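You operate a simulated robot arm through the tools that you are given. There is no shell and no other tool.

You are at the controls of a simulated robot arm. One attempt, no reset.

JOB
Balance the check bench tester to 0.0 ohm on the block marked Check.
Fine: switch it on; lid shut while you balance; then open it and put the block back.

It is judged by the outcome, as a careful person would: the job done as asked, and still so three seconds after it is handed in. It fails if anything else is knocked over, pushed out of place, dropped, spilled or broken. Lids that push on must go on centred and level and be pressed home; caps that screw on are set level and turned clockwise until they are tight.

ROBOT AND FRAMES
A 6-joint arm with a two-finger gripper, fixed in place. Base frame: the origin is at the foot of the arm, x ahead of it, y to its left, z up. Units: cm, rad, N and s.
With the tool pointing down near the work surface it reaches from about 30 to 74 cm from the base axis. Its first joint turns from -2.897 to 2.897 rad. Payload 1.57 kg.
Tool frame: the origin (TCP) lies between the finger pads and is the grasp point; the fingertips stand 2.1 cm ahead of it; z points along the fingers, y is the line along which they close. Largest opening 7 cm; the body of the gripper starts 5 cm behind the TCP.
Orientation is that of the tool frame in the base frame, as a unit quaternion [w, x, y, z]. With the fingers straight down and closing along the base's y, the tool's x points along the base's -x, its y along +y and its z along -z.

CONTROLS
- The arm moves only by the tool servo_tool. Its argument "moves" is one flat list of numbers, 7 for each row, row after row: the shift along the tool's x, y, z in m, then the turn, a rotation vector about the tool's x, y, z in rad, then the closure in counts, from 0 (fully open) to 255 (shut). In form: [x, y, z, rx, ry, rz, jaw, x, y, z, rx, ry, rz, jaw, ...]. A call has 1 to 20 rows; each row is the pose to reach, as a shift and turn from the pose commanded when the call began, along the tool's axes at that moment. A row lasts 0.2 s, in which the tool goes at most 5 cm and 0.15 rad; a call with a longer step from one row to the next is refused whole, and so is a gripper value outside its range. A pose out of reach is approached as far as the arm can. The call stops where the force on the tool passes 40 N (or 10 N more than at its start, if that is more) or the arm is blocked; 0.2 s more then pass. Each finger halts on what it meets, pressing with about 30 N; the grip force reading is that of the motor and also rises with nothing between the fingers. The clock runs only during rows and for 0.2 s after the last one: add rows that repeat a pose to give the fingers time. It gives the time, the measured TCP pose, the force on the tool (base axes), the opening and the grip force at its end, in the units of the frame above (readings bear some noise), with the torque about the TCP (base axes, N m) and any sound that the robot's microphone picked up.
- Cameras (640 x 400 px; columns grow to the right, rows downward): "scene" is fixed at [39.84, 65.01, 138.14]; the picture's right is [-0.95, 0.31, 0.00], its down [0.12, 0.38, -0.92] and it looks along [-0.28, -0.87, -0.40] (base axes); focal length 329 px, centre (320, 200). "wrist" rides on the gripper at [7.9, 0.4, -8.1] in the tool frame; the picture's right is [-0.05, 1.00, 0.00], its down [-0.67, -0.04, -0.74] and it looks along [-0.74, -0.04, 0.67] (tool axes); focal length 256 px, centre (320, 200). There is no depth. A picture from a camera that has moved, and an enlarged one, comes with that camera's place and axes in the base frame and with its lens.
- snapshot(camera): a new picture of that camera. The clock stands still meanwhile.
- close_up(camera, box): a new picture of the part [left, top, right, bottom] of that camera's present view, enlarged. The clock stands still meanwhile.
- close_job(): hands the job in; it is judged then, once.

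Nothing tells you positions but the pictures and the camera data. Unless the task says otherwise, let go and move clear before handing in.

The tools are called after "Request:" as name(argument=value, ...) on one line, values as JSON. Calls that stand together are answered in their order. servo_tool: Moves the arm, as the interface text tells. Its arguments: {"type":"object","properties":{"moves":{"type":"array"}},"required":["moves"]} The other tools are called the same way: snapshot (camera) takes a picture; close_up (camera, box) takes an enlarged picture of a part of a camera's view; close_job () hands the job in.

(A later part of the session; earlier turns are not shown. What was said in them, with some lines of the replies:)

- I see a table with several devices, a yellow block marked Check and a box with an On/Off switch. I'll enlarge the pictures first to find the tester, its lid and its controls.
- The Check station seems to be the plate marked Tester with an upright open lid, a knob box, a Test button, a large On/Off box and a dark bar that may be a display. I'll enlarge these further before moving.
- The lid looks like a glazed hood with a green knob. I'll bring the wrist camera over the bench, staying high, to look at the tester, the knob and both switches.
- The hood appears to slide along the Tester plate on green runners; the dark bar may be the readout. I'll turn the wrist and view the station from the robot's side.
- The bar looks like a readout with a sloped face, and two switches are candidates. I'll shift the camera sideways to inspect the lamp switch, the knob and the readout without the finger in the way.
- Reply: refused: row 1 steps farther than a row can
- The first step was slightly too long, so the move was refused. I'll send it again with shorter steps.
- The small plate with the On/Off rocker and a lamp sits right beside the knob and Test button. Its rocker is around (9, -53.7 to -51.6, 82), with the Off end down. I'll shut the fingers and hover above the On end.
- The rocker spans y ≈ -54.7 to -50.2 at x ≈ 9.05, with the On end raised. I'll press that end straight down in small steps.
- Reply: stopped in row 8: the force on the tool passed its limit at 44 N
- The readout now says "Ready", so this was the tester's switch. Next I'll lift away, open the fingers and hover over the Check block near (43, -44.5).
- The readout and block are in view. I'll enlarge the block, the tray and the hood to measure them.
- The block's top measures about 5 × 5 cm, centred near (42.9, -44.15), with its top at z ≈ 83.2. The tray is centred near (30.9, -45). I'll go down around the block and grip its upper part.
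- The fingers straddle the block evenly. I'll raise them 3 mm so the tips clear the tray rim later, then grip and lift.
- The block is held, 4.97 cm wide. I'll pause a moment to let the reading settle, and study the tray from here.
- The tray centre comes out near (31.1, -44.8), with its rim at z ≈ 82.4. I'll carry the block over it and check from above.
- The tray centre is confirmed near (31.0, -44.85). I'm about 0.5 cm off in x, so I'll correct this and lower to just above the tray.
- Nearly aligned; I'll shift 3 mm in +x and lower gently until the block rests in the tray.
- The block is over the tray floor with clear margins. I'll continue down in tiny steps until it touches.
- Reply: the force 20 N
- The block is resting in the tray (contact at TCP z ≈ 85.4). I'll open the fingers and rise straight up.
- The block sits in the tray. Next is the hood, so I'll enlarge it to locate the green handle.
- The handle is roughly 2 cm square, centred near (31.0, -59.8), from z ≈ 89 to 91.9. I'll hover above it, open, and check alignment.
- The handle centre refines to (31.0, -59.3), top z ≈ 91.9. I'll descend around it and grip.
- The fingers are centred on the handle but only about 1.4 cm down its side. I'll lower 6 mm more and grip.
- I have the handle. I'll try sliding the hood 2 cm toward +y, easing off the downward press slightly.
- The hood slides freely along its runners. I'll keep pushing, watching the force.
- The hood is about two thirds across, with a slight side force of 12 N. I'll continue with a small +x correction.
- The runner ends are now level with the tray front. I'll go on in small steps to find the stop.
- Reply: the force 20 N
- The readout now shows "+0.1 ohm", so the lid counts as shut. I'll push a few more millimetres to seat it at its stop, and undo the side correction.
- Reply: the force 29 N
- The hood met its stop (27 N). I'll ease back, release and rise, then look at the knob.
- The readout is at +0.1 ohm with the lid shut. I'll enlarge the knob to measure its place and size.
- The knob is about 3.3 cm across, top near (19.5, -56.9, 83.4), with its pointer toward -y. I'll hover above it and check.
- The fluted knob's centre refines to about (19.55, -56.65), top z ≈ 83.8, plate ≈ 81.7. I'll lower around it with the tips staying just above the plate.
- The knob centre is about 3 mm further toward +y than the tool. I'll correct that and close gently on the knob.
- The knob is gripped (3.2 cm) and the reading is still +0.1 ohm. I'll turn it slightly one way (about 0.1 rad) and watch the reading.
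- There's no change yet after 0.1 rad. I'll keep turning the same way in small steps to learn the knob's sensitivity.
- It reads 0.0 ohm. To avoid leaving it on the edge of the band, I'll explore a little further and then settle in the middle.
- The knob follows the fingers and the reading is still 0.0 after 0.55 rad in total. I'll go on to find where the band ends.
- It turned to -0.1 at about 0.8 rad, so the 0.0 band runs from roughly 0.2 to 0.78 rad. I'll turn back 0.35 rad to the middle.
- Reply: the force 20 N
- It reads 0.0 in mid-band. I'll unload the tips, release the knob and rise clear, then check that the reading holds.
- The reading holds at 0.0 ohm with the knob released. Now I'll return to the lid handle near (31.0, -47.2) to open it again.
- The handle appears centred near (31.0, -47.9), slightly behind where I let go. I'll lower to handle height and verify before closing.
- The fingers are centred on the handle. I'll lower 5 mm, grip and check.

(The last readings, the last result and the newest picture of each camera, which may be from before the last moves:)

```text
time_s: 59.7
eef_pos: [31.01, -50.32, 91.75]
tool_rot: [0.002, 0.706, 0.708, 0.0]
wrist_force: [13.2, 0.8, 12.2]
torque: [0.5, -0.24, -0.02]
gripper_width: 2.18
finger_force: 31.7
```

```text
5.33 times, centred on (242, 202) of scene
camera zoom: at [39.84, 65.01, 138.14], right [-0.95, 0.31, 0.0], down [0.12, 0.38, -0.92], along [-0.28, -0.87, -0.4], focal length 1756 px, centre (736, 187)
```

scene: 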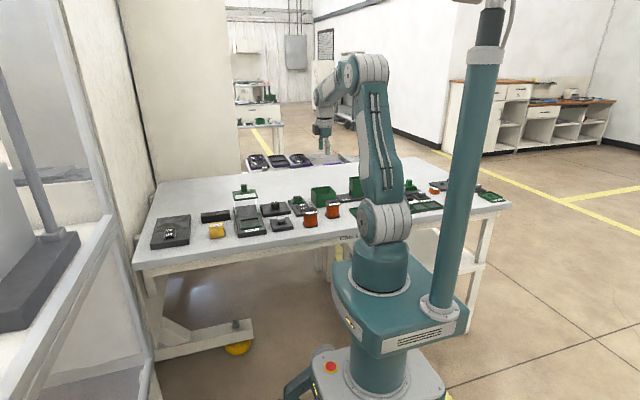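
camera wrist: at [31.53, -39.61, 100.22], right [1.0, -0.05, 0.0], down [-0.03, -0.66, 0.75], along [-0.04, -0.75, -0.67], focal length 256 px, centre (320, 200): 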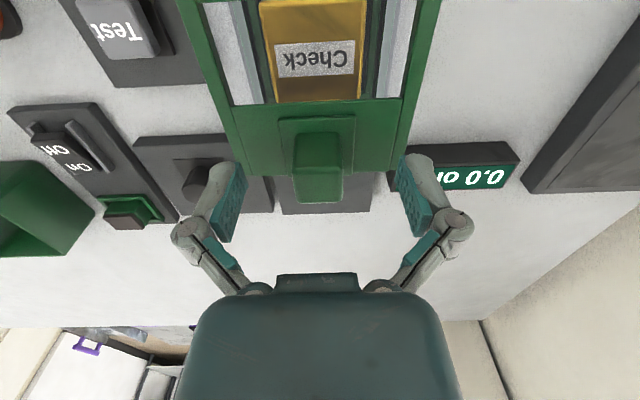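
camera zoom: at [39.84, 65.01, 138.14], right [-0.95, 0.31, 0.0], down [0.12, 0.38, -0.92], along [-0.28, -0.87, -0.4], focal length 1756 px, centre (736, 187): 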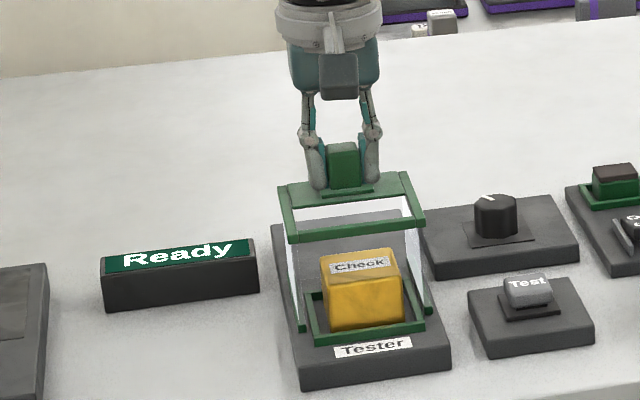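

The lid is opening and the readout went back to "Ready". I'll continue toward the original open position.

Request:
servo_tool(moves=[-0.005, 0.0008, -0.0005, 0, 0, 0, 255, -0.01, 0.0008, -0.0005, 0, 0, 0, 255, -0.015, 0.0008, -0.0005, 0, 0, 0, 255, -0.02, 0.0008, -0.0005, 0, 0, 0, 255, -0.025, 0.0008, -0.0005, 0, 0, 0, 255, -0.03, 0.0008, -0.0005, 0, 0, 0, 255, -0.035, 0.0008, -0.0005, 0, 0, 0, 255, -0.04, 0.0008, -0.0005, 0, 0, 0, 255, -0.045, 0.0008, -0.0005, 0, 0, 0, 255, -0.05, 0.0008, -0.0005, 0, 0, 0, 255, -0.055, 0.0008, -0.0005, 0, 0, 0, 255, -0.06, 0.0008, -0.0005, 0, 0, 0, 255, -0.065, 0.0008, -0.0005, 0, 0, 0, 255, -0.07, 0.0008, -0.0005, 0, 0, 0, 255, -0.07, 0.0008, -0.0005, 0, 0, 0, 255])

Request:
close_up(camera="scene", box=[225, 165, 289, 225])

```text
time_s: 62.9
eef_pos: [31.01, -57.54, 91.66]
tool_rot: [0.002, 0.706, 0.708, -0.001]
wrist_force: [1.2, 1.8, 8.1]
torque: [0.92, -0.07, -0.12]
gripper_width: 2.18
finger_force: 32.3
```

```text
6.67 times, centred on (257, 195) of scene
camera zoom: at [39.84, 65.01, 138.14], right [-0.95, 0.31, 0.0], down [0.12, 0.38, -0.92], along [-0.28, -0.87, -0.4], focal length 2196 px, centre (740, 233)
```

zoom: 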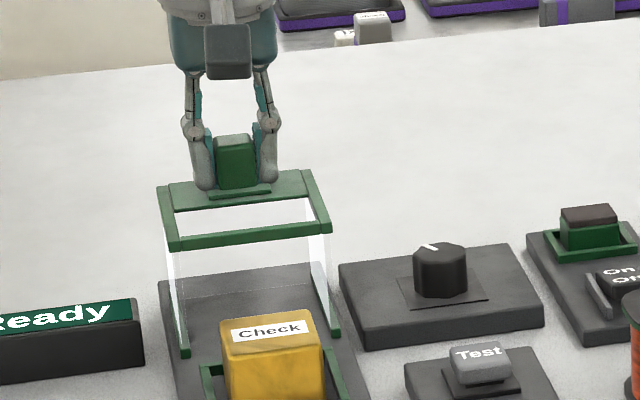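

By comparison with the earlier picture, about 1.7 cm of travel remains. I'll go on in smaller steps.

Request:
servo_tool(moves=[-0.004, 0, 0, 0, 0, 0, 255, -0.008, 0, 0, 0, 0, 0, 255, -0.012, 0, 0, 0, 0, 0, 255, -0.015, 0, 0, 0, 0, 0, 255, -0.018, 0, 0, 0, 0, 0, 255, -0.018, 0, 0, 0, 0, 0, 255])

Request:
close_up(camera="scene", box=[225, 165, 289, 225])

```text
time_s: 64.3
eef_pos: [31.01, -59.26, 91.75]
tool_rot: [0.001, 0.707, 0.707, -0.001]
wrist_force: [-4.9, 7.8, 15.6]
torque: [0.46, 0.13, -0.11]
gripper_width: 2.18
finger_force: 32.4
```

```text
6.67 times, centred on (257, 195) of scene
camera zoom: at [39.84, 65.01, 138.14], right [-0.95, 0.31, 0.0], down [0.12, 0.38, -0.92], along [-0.28, -0.87, -0.4], focal length 2196 px, centre (740, 233)
```

zoom: 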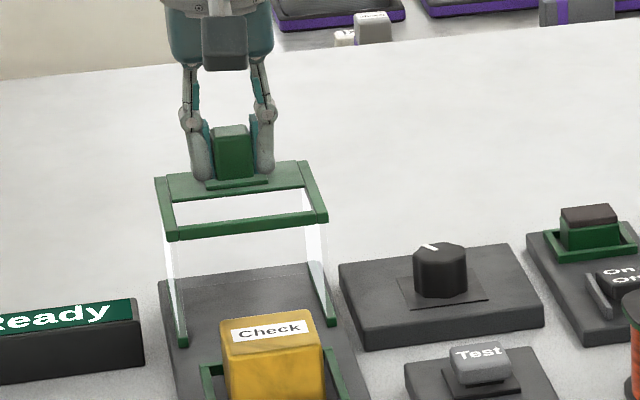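

The hood matches its original open position. I'll release it, rise and move above the block in the tray.

Request:
servo_tool(moves=[0.001, 0, -0.001, 0, 0, 0, 255, 0.001, 0, -0.001, 0, 0, 0, 150, 0.001, 0, -0.001, 0, 0, 0, 0, 0.001, 0, -0.001, 0, 0, 0, 0, 0.001, 0, -0.001, 0, 0, 0, 0, 0.001, 0, -0.02, 0, 0, 0, 0, 0.001, 0, -0.05, 0, 0, 0, 0, 0.001, 0, -0.075, 0, 0, 0, 0, 0.04, 0, -0.08, 0, 0, 0, 0, 0.08, 0, -0.08, 0, 0, 0, 0, 0.12, 0, -0.08, 0, 0, 0, 0, 0.145, 0, -0.08, 0, 0, 0, 0, 0.145, 0, -0.08, 0, 0, 0, 0, 0.145, 0, -0.08, 0, 0, 0, 0])

Request:
snapshot(camera="wrist")

Request:
close_up(camera="scene", box=[195, 175, 305, 245])

```text
time_s: 67.3
eef_pos: [31.1, -44.67, 99.67]
tool_rot: [0.001, 0.707, 0.707, -0.001]
wrist_force: [0.3, -0.5, 0.5]
torque: [-0.04, 0.03, -0.02]
gripper_width: 7.02
finger_force: 0.0
```

```text
taken
camera wrist: at [31.49, -36.68, 107.76], right [1.0, -0.05, 0.0], down [-0.04, -0.66, 0.75], along [-0.04, -0.75, -0.67], focal length 256 px, centre (320, 200)
```

wrist: 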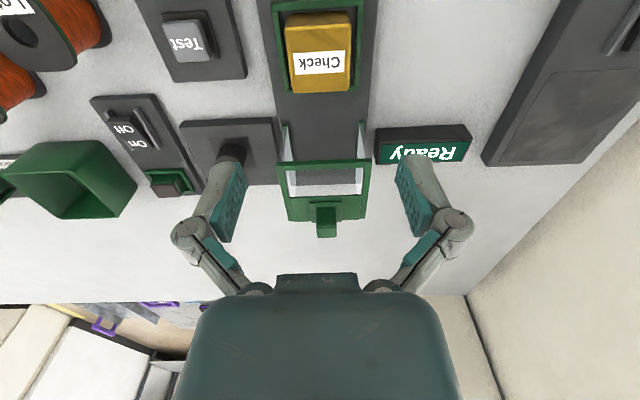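

```text
5.71 times, centred on (250, 210) of scene
camera zoom: at [39.84, 65.01, 138.14], right [-0.95, 0.31, 0.0], down [0.12, 0.38, -0.92], along [-0.28, -0.87, -0.4], focal length 1882 px, centre (720, 143)
```

zoom: 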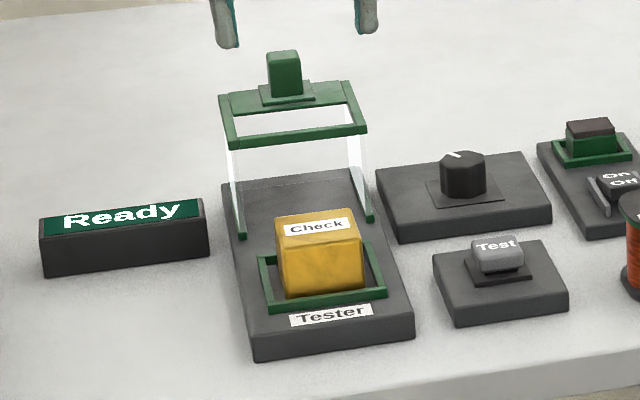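

The lid is open and the block is visible. I'll lower around it at the place I released it, near (30.95, -44.85).

Request:
servo_tool(moves=[-0.001, -0.001, 0.04, 0, 0, 0, 0, -0.001, -0.001, 0.08, 0, 0, 0, 0, -0.001, -0.001, 0.11, 0, 0, 0, 0, -0.001, -0.001, 0.13, 0, 0, 0, 0, -0.001, -0.001, 0.138, 0, 0, 0, 0, -0.001, -0.001, 0.138, 0, 0, 0, 0])

Request:
snapshot(camera="wrist")

Request:
close_up(camera="scene", box=[218, 190, 282, 240])

```text
time_s: 68.7
eef_pos: [30.95, -44.94, 85.69]
tool_rot: [0.001, 0.707, 0.707, -0.001]
wrist_force: [0.0, -0.6, 0.3]
torque: [0.02, 0.02, -0.01]
gripper_width: 6.99
finger_force: 0.1
```

```text
taken
camera wrist: at [31.38, -37.02, 93.92], right [1.0, -0.05, 0.0], down [-0.03, -0.66, 0.75], along [-0.04, -0.75, -0.67], focal length 256 px, centre (320, 200)
```

wrist: 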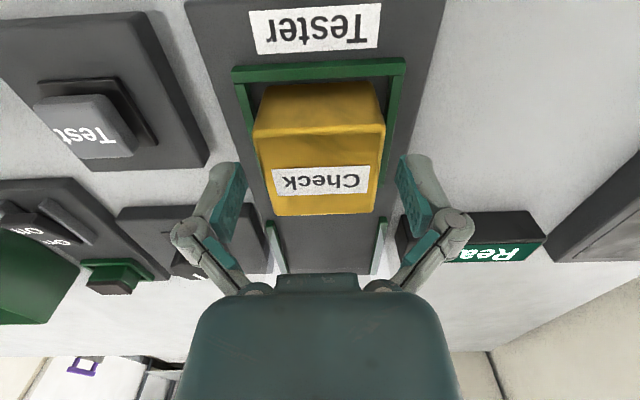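

```text
8.00 times, centred on (250, 215) of scene
camera zoom: at [39.84, 65.01, 138.14], right [-0.95, 0.31, 0.0], down [0.12, 0.38, -0.92], along [-0.28, -0.87, -0.4], focal length 2635 px, centre (880, 80)
```

zoom: 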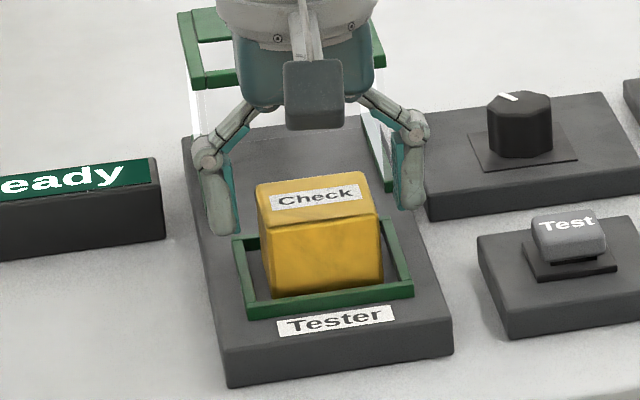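

The view matches the earlier grip apart from 3 mm in height and 1 mm in y. I'll correct those, grip, and lift the block straight up.

Request:
servo_tool(moves=[0.001, 0, 0.003, 0, 0, 0, 0, 0.001, 0, 0.003, 0, 0, 0, 0, 0.001, 0, 0.003, 0, 0, 0, 120, 0.001, 0, 0.003, 0, 0, 0, 255, 0.001, 0, 0.003, 0, 0, 0, 255, 0.001, 0, 0.003, 0, 0, 0, 255, 0.001, 0, -0.01, 0, 0, 0, 255, 0.001, 0, -0.03, 0, 0, 0, 255, 0.001, 0, -0.06, 0, 0, 0, 255, 0.001, 0, -0.08, 0, 0, 0, 255, 0.001, 0, -0.08, 0, 0, 0, 255])

Request:
snapshot(camera="wrist")

```text
time_s: 71.1
eef_pos: [31.05, -45.05, 94.01]
tool_rot: [0.001, 0.706, 0.708, 0.0]
wrist_force: [0.0, 0.7, -2.1]
torque: [0.02, -0.02, 0.01]
gripper_width: 4.99
finger_force: 30.3
```

```text
taken
camera wrist: at [31.5, -37.03, 102.15], right [1.0, -0.05, 0.0], down [-0.03, -0.66, 0.75], along [-0.04, -0.75, -0.67], focal length 256 px, centre (320, 200)
```

wrist: 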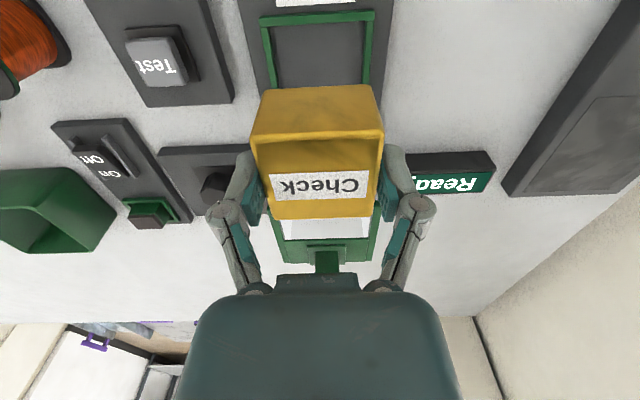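

The block is out of the tray. I'll carry it back over its original spot, near (42.9, -44.1).

Request:
servo_tool(moves=[0.002, 0.03, -0.01, 0, 0, 0, 255, 0.004, 0.06, -0.02, 0, 0, 0, 255, 0.006, 0.09, -0.02, 0, 0, 0, 255, 0.008, 0.118, -0.02, 0, 0, 0, 255, 0.008, 0.1185, 0, 0, 0, 0, 255, 0.008, 0.1185, 0.03, 0, 0, 0, 255, 0.008, 0.1185, 0.06, 0, 0, 0, 255, 0.008, 0.1185, 0.09, 0, 0, 0, 255, 0.008, 0.1185, 0.095, 0, 0, 0, 255, 0.008, 0.1185, 0.095, 0, 0, 0, 255])

Request:
close_up(camera="scene", box=[195, 210, 243, 240])

Request:
snapshot(camera="wrist")

```text
time_s: 73.3
eef_pos: [42.77, -44.08, 84.14]
tool_rot: [0.001, 0.707, 0.707, -0.001]
wrist_force: [0.0, -0.6, -2.6]
torque: [-0.01, 0.0, 0.0]
gripper_width: 4.98
finger_force: 29.8
```

```text
13.33 times, centred on (219, 225) of scene
camera zoom: at [39.84, 65.01, 138.14], right [-0.95, 0.31, 0.0], down [0.12, 0.38, -0.92], along [-0.28, -0.87, -0.4], focal length 4391 px, centre (1667, -133)
```

zoom: 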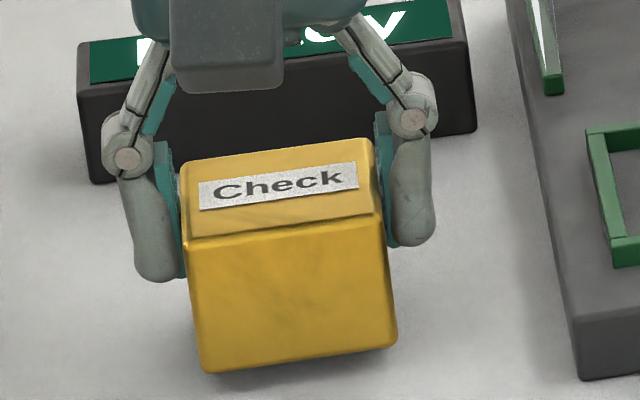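

```text
taken
camera wrist: at [43.29, -36.04, 92.32], right [1.0, -0.05, 0.0], down [-0.03, -0.66, 0.75], along [-0.04, -0.75, -0.67], focal length 256 px, centre (320, 200)
```

wrist: 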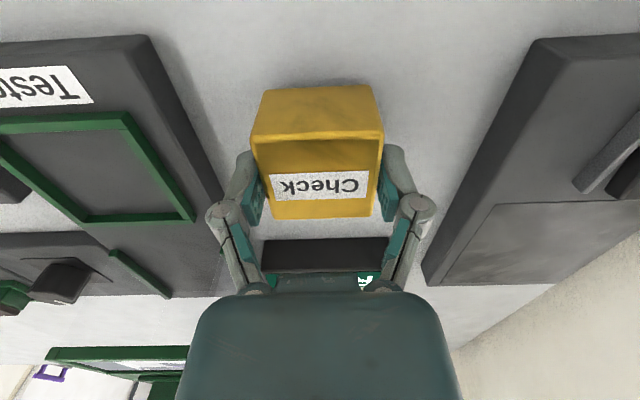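

The block is just above its old spot. I'll lower it by small steps and compare with the original picture.

Request:
servo_tool(moves=[0, 0, 0.002, 0, 0, 0, 255, 0, 0, 0.004, 0, 0, 0, 255, 0, 0, 0.004, 0, 0, 0, 255])

Request:
close_up(camera="scene", box=[195, 210, 243, 240])

```text
time_s: 74.1
eef_pos: [42.8, -44.03, 83.92]
tool_rot: [0.001, 0.708, 0.707, -0.001]
wrist_force: [0.3, 1.0, -2.6]
torque: [-0.02, 0.03, -0.01]
gripper_width: 4.99
finger_force: 29.6
```

```text
13.33 times, centred on (219, 225) of scene
camera zoom: at [39.84, 65.01, 138.14], right [-0.95, 0.31, 0.0], down [0.12, 0.38, -0.92], along [-0.28, -0.87, -0.4], focal length 4391 px, centre (1667, -133)
```

zoom: 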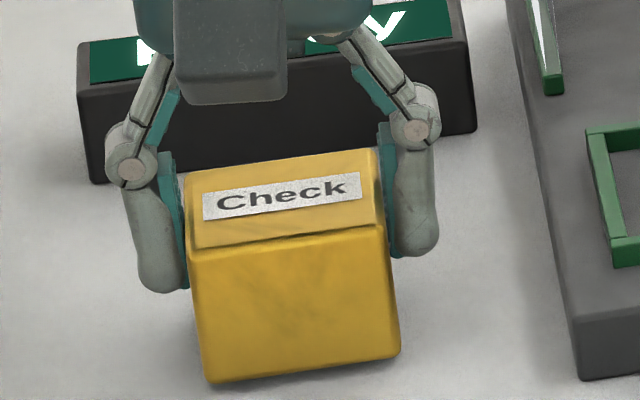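

It's within about 1 mm of the original picture. I'll lower the last bit until it touches.

Request:
servo_tool(moves=[0, 0, 0.001, 0, 0, 0, 255, 0, 0, 0.002, 0, 0, 0, 255, 0, 0, 0.002, 0, 0, 0, 255])

Request:
close_up(camera="scene", box=[195, 210, 243, 240])

```text
time_s: 74.9
eef_pos: [42.76, -43.98, 83.81]
tool_rot: [0.001, 0.707, 0.708, -0.001]
wrist_force: [0.2, 0.6, -2.8]
torque: [-0.04, -0.01, 0.0]
gripper_width: 4.98
finger_force: 29.6
```

```text
13.33 times, centred on (219, 225) of scene
camera zoom: at [39.84, 65.01, 138.14], right [-0.95, 0.31, 0.0], down [0.12, 0.38, -0.92], along [-0.28, -0.87, -0.4], focal length 4391 px, centre (1667, -133)
```

zoom: 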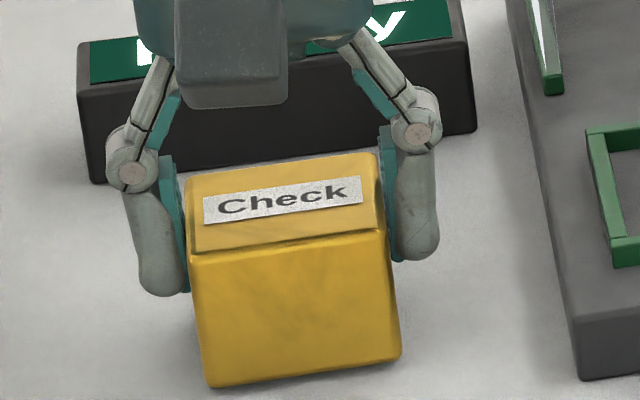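

It's not touching yet, so it's slightly too far toward +y. I'll shift 3 mm toward -y and lower further until contact.

Request:
servo_tool(moves=[-0.003, 0.0005, 0, 0, 0, 0, 255, -0.003, 0.0005, 0.002, 0, 0, 0, 255, -0.003, 0.0005, 0.003, 0, 0, 0, 255, -0.003, 0.0005, 0.003, 0, 0, 0, 255])

Request:
close_up(camera="scene", box=[195, 210, 243, 240])

```text
time_s: 75.9
eef_pos: [42.91, -44.3, 83.52]
tool_rot: [0.001, 0.706, 0.708, -0.001]
wrist_force: [-1.0, 0.5, 6.5]
torque: [-0.03, -0.01, 0.01]
gripper_width: 4.95
finger_force: 29.7
```

```text
13.33 times, centred on (219, 225) of scene
camera zoom: at [39.84, 65.01, 138.14], right [-0.95, 0.31, 0.0], down [0.12, 0.38, -0.92], along [-0.28, -0.87, -0.4], focal length 4391 px, centre (1667, -133)
```

zoom: 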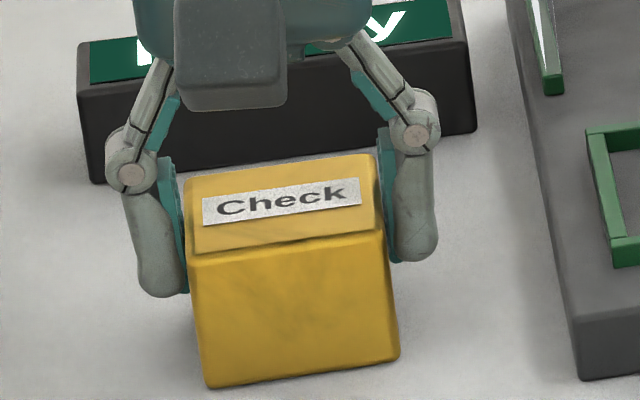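

The block is resting on the bench and its outline matches the original picture. I'll release and rise clear.

Request:
servo_tool(moves=[0, 0, 0, 0, 0, 0, 200, 0, 0, 0, 0, 0, 0, 100, 0, 0, 0, 0, 0, 0, 0, 0, 0, 0, 0, 0, 0, 0, 0, 0, 0, 0, 0, 0, 0, 0, 0, -0.02, 0, 0, 0, 0, 0, 0, -0.05, 0, 0, 0, 0, 0, 0, -0.09, 0, 0, 0, 0, 0, 0, -0.13, 0, 0, 0, 0, 0.03, 0, -0.16, 0, 0, 0, 0, 0.07, 0, -0.18, 0, 0, 0, 0, 0.11, 0, -0.2, 0, 0, 0, 0, 0.11, 0, -0.2, 0, 0, 0, 0])

Request:
close_up(camera="scene", box=[195, 210, 243, 240])

Request:
close_up(camera="scene", box=[140, 170, 348, 270])

Request:
snapshot(camera="wrist")

```text
time_s: 78.7
eef_pos: [42.86, -33.05, 103.48]
tool_rot: [0.001, 0.707, 0.707, -0.002]
wrist_force: [-0.1, -1.5, 0.0]
torque: [-0.01, 0.04, -0.01]
gripper_width: 7.03
finger_force: 0.1
```

```text
13.33 times, centred on (219, 225) of scene
camera zoom: at [39.84, 65.01, 138.14], right [-0.95, 0.31, 0.0], down [0.12, 0.38, -0.92], along [-0.28, -0.87, -0.4], focal length 4391 px, centre (1667, -133)
```

zoom: 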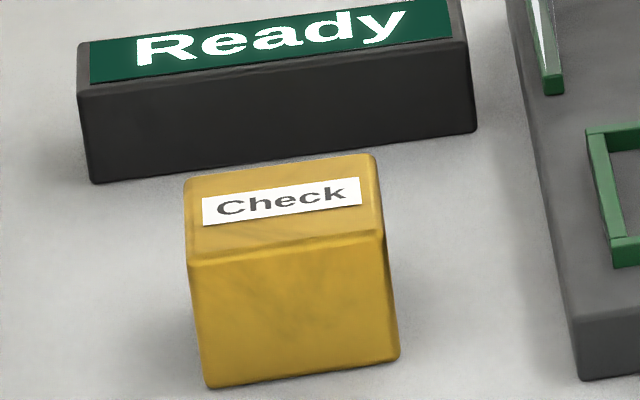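

```text
3.08 times, centred on (244, 220) of scene
camera zoom: at [39.84, 65.01, 138.14], right [-0.95, 0.31, 0.0], down [0.12, 0.38, -0.92], along [-0.28, -0.87, -0.4], focal length 1013 px, centre (554, 138)
```

zoom: 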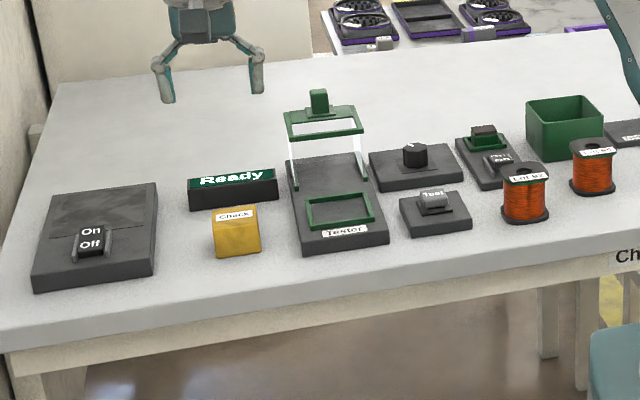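

```text
taken
camera wrist: at [43.31, -25.01, 111.68], right [1.0, -0.05, 0.0], down [-0.03, -0.66, 0.75], along [-0.04, -0.75, -0.66], focal length 256 px, centre (320, 200)
```

wrist: 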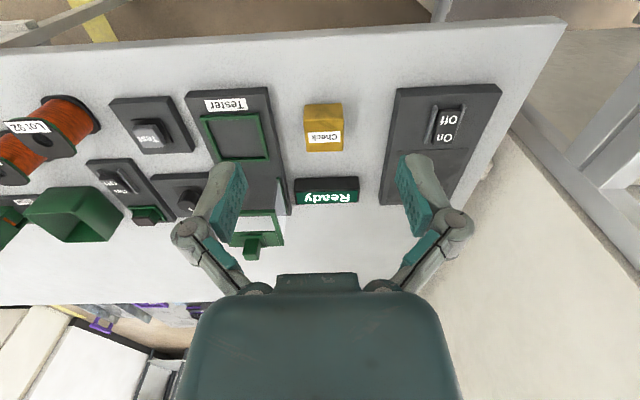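

Everything is as asked: the tester is on and was balanced to 0.0 ohm with the lid shut. The lid is open again, the Check block is back on its spot, and the arm is clear, so I'm handing in.

Request:
close_job()

```text
The job is handed in.
```

I balanced the tester to 0.0 ohm on the Check block with the lid shut. I then opened the lid, put the block back on its original spot and handed the job in.

- **Switch:** I used the On/Off switch next to the knob; the readout changed to "Ready", so it was the tester's. I left it on and didn't touch the large On/Off box.
- **Balance:** With the lid shut it read +0.1 ohm. I turned the knob until it went past zero to -0.1, then back to the middle of the 0.0 range. It still read 0.0 after I let go of the knob.
- **Putting back:** The lid and block match their starting positions in the before and after pictures. The readout shows "Ready" again now that the lid is open.
- **Other items:** I didn't press the Test button. Nothing near the tester looked moved or knocked over in the final pictures.
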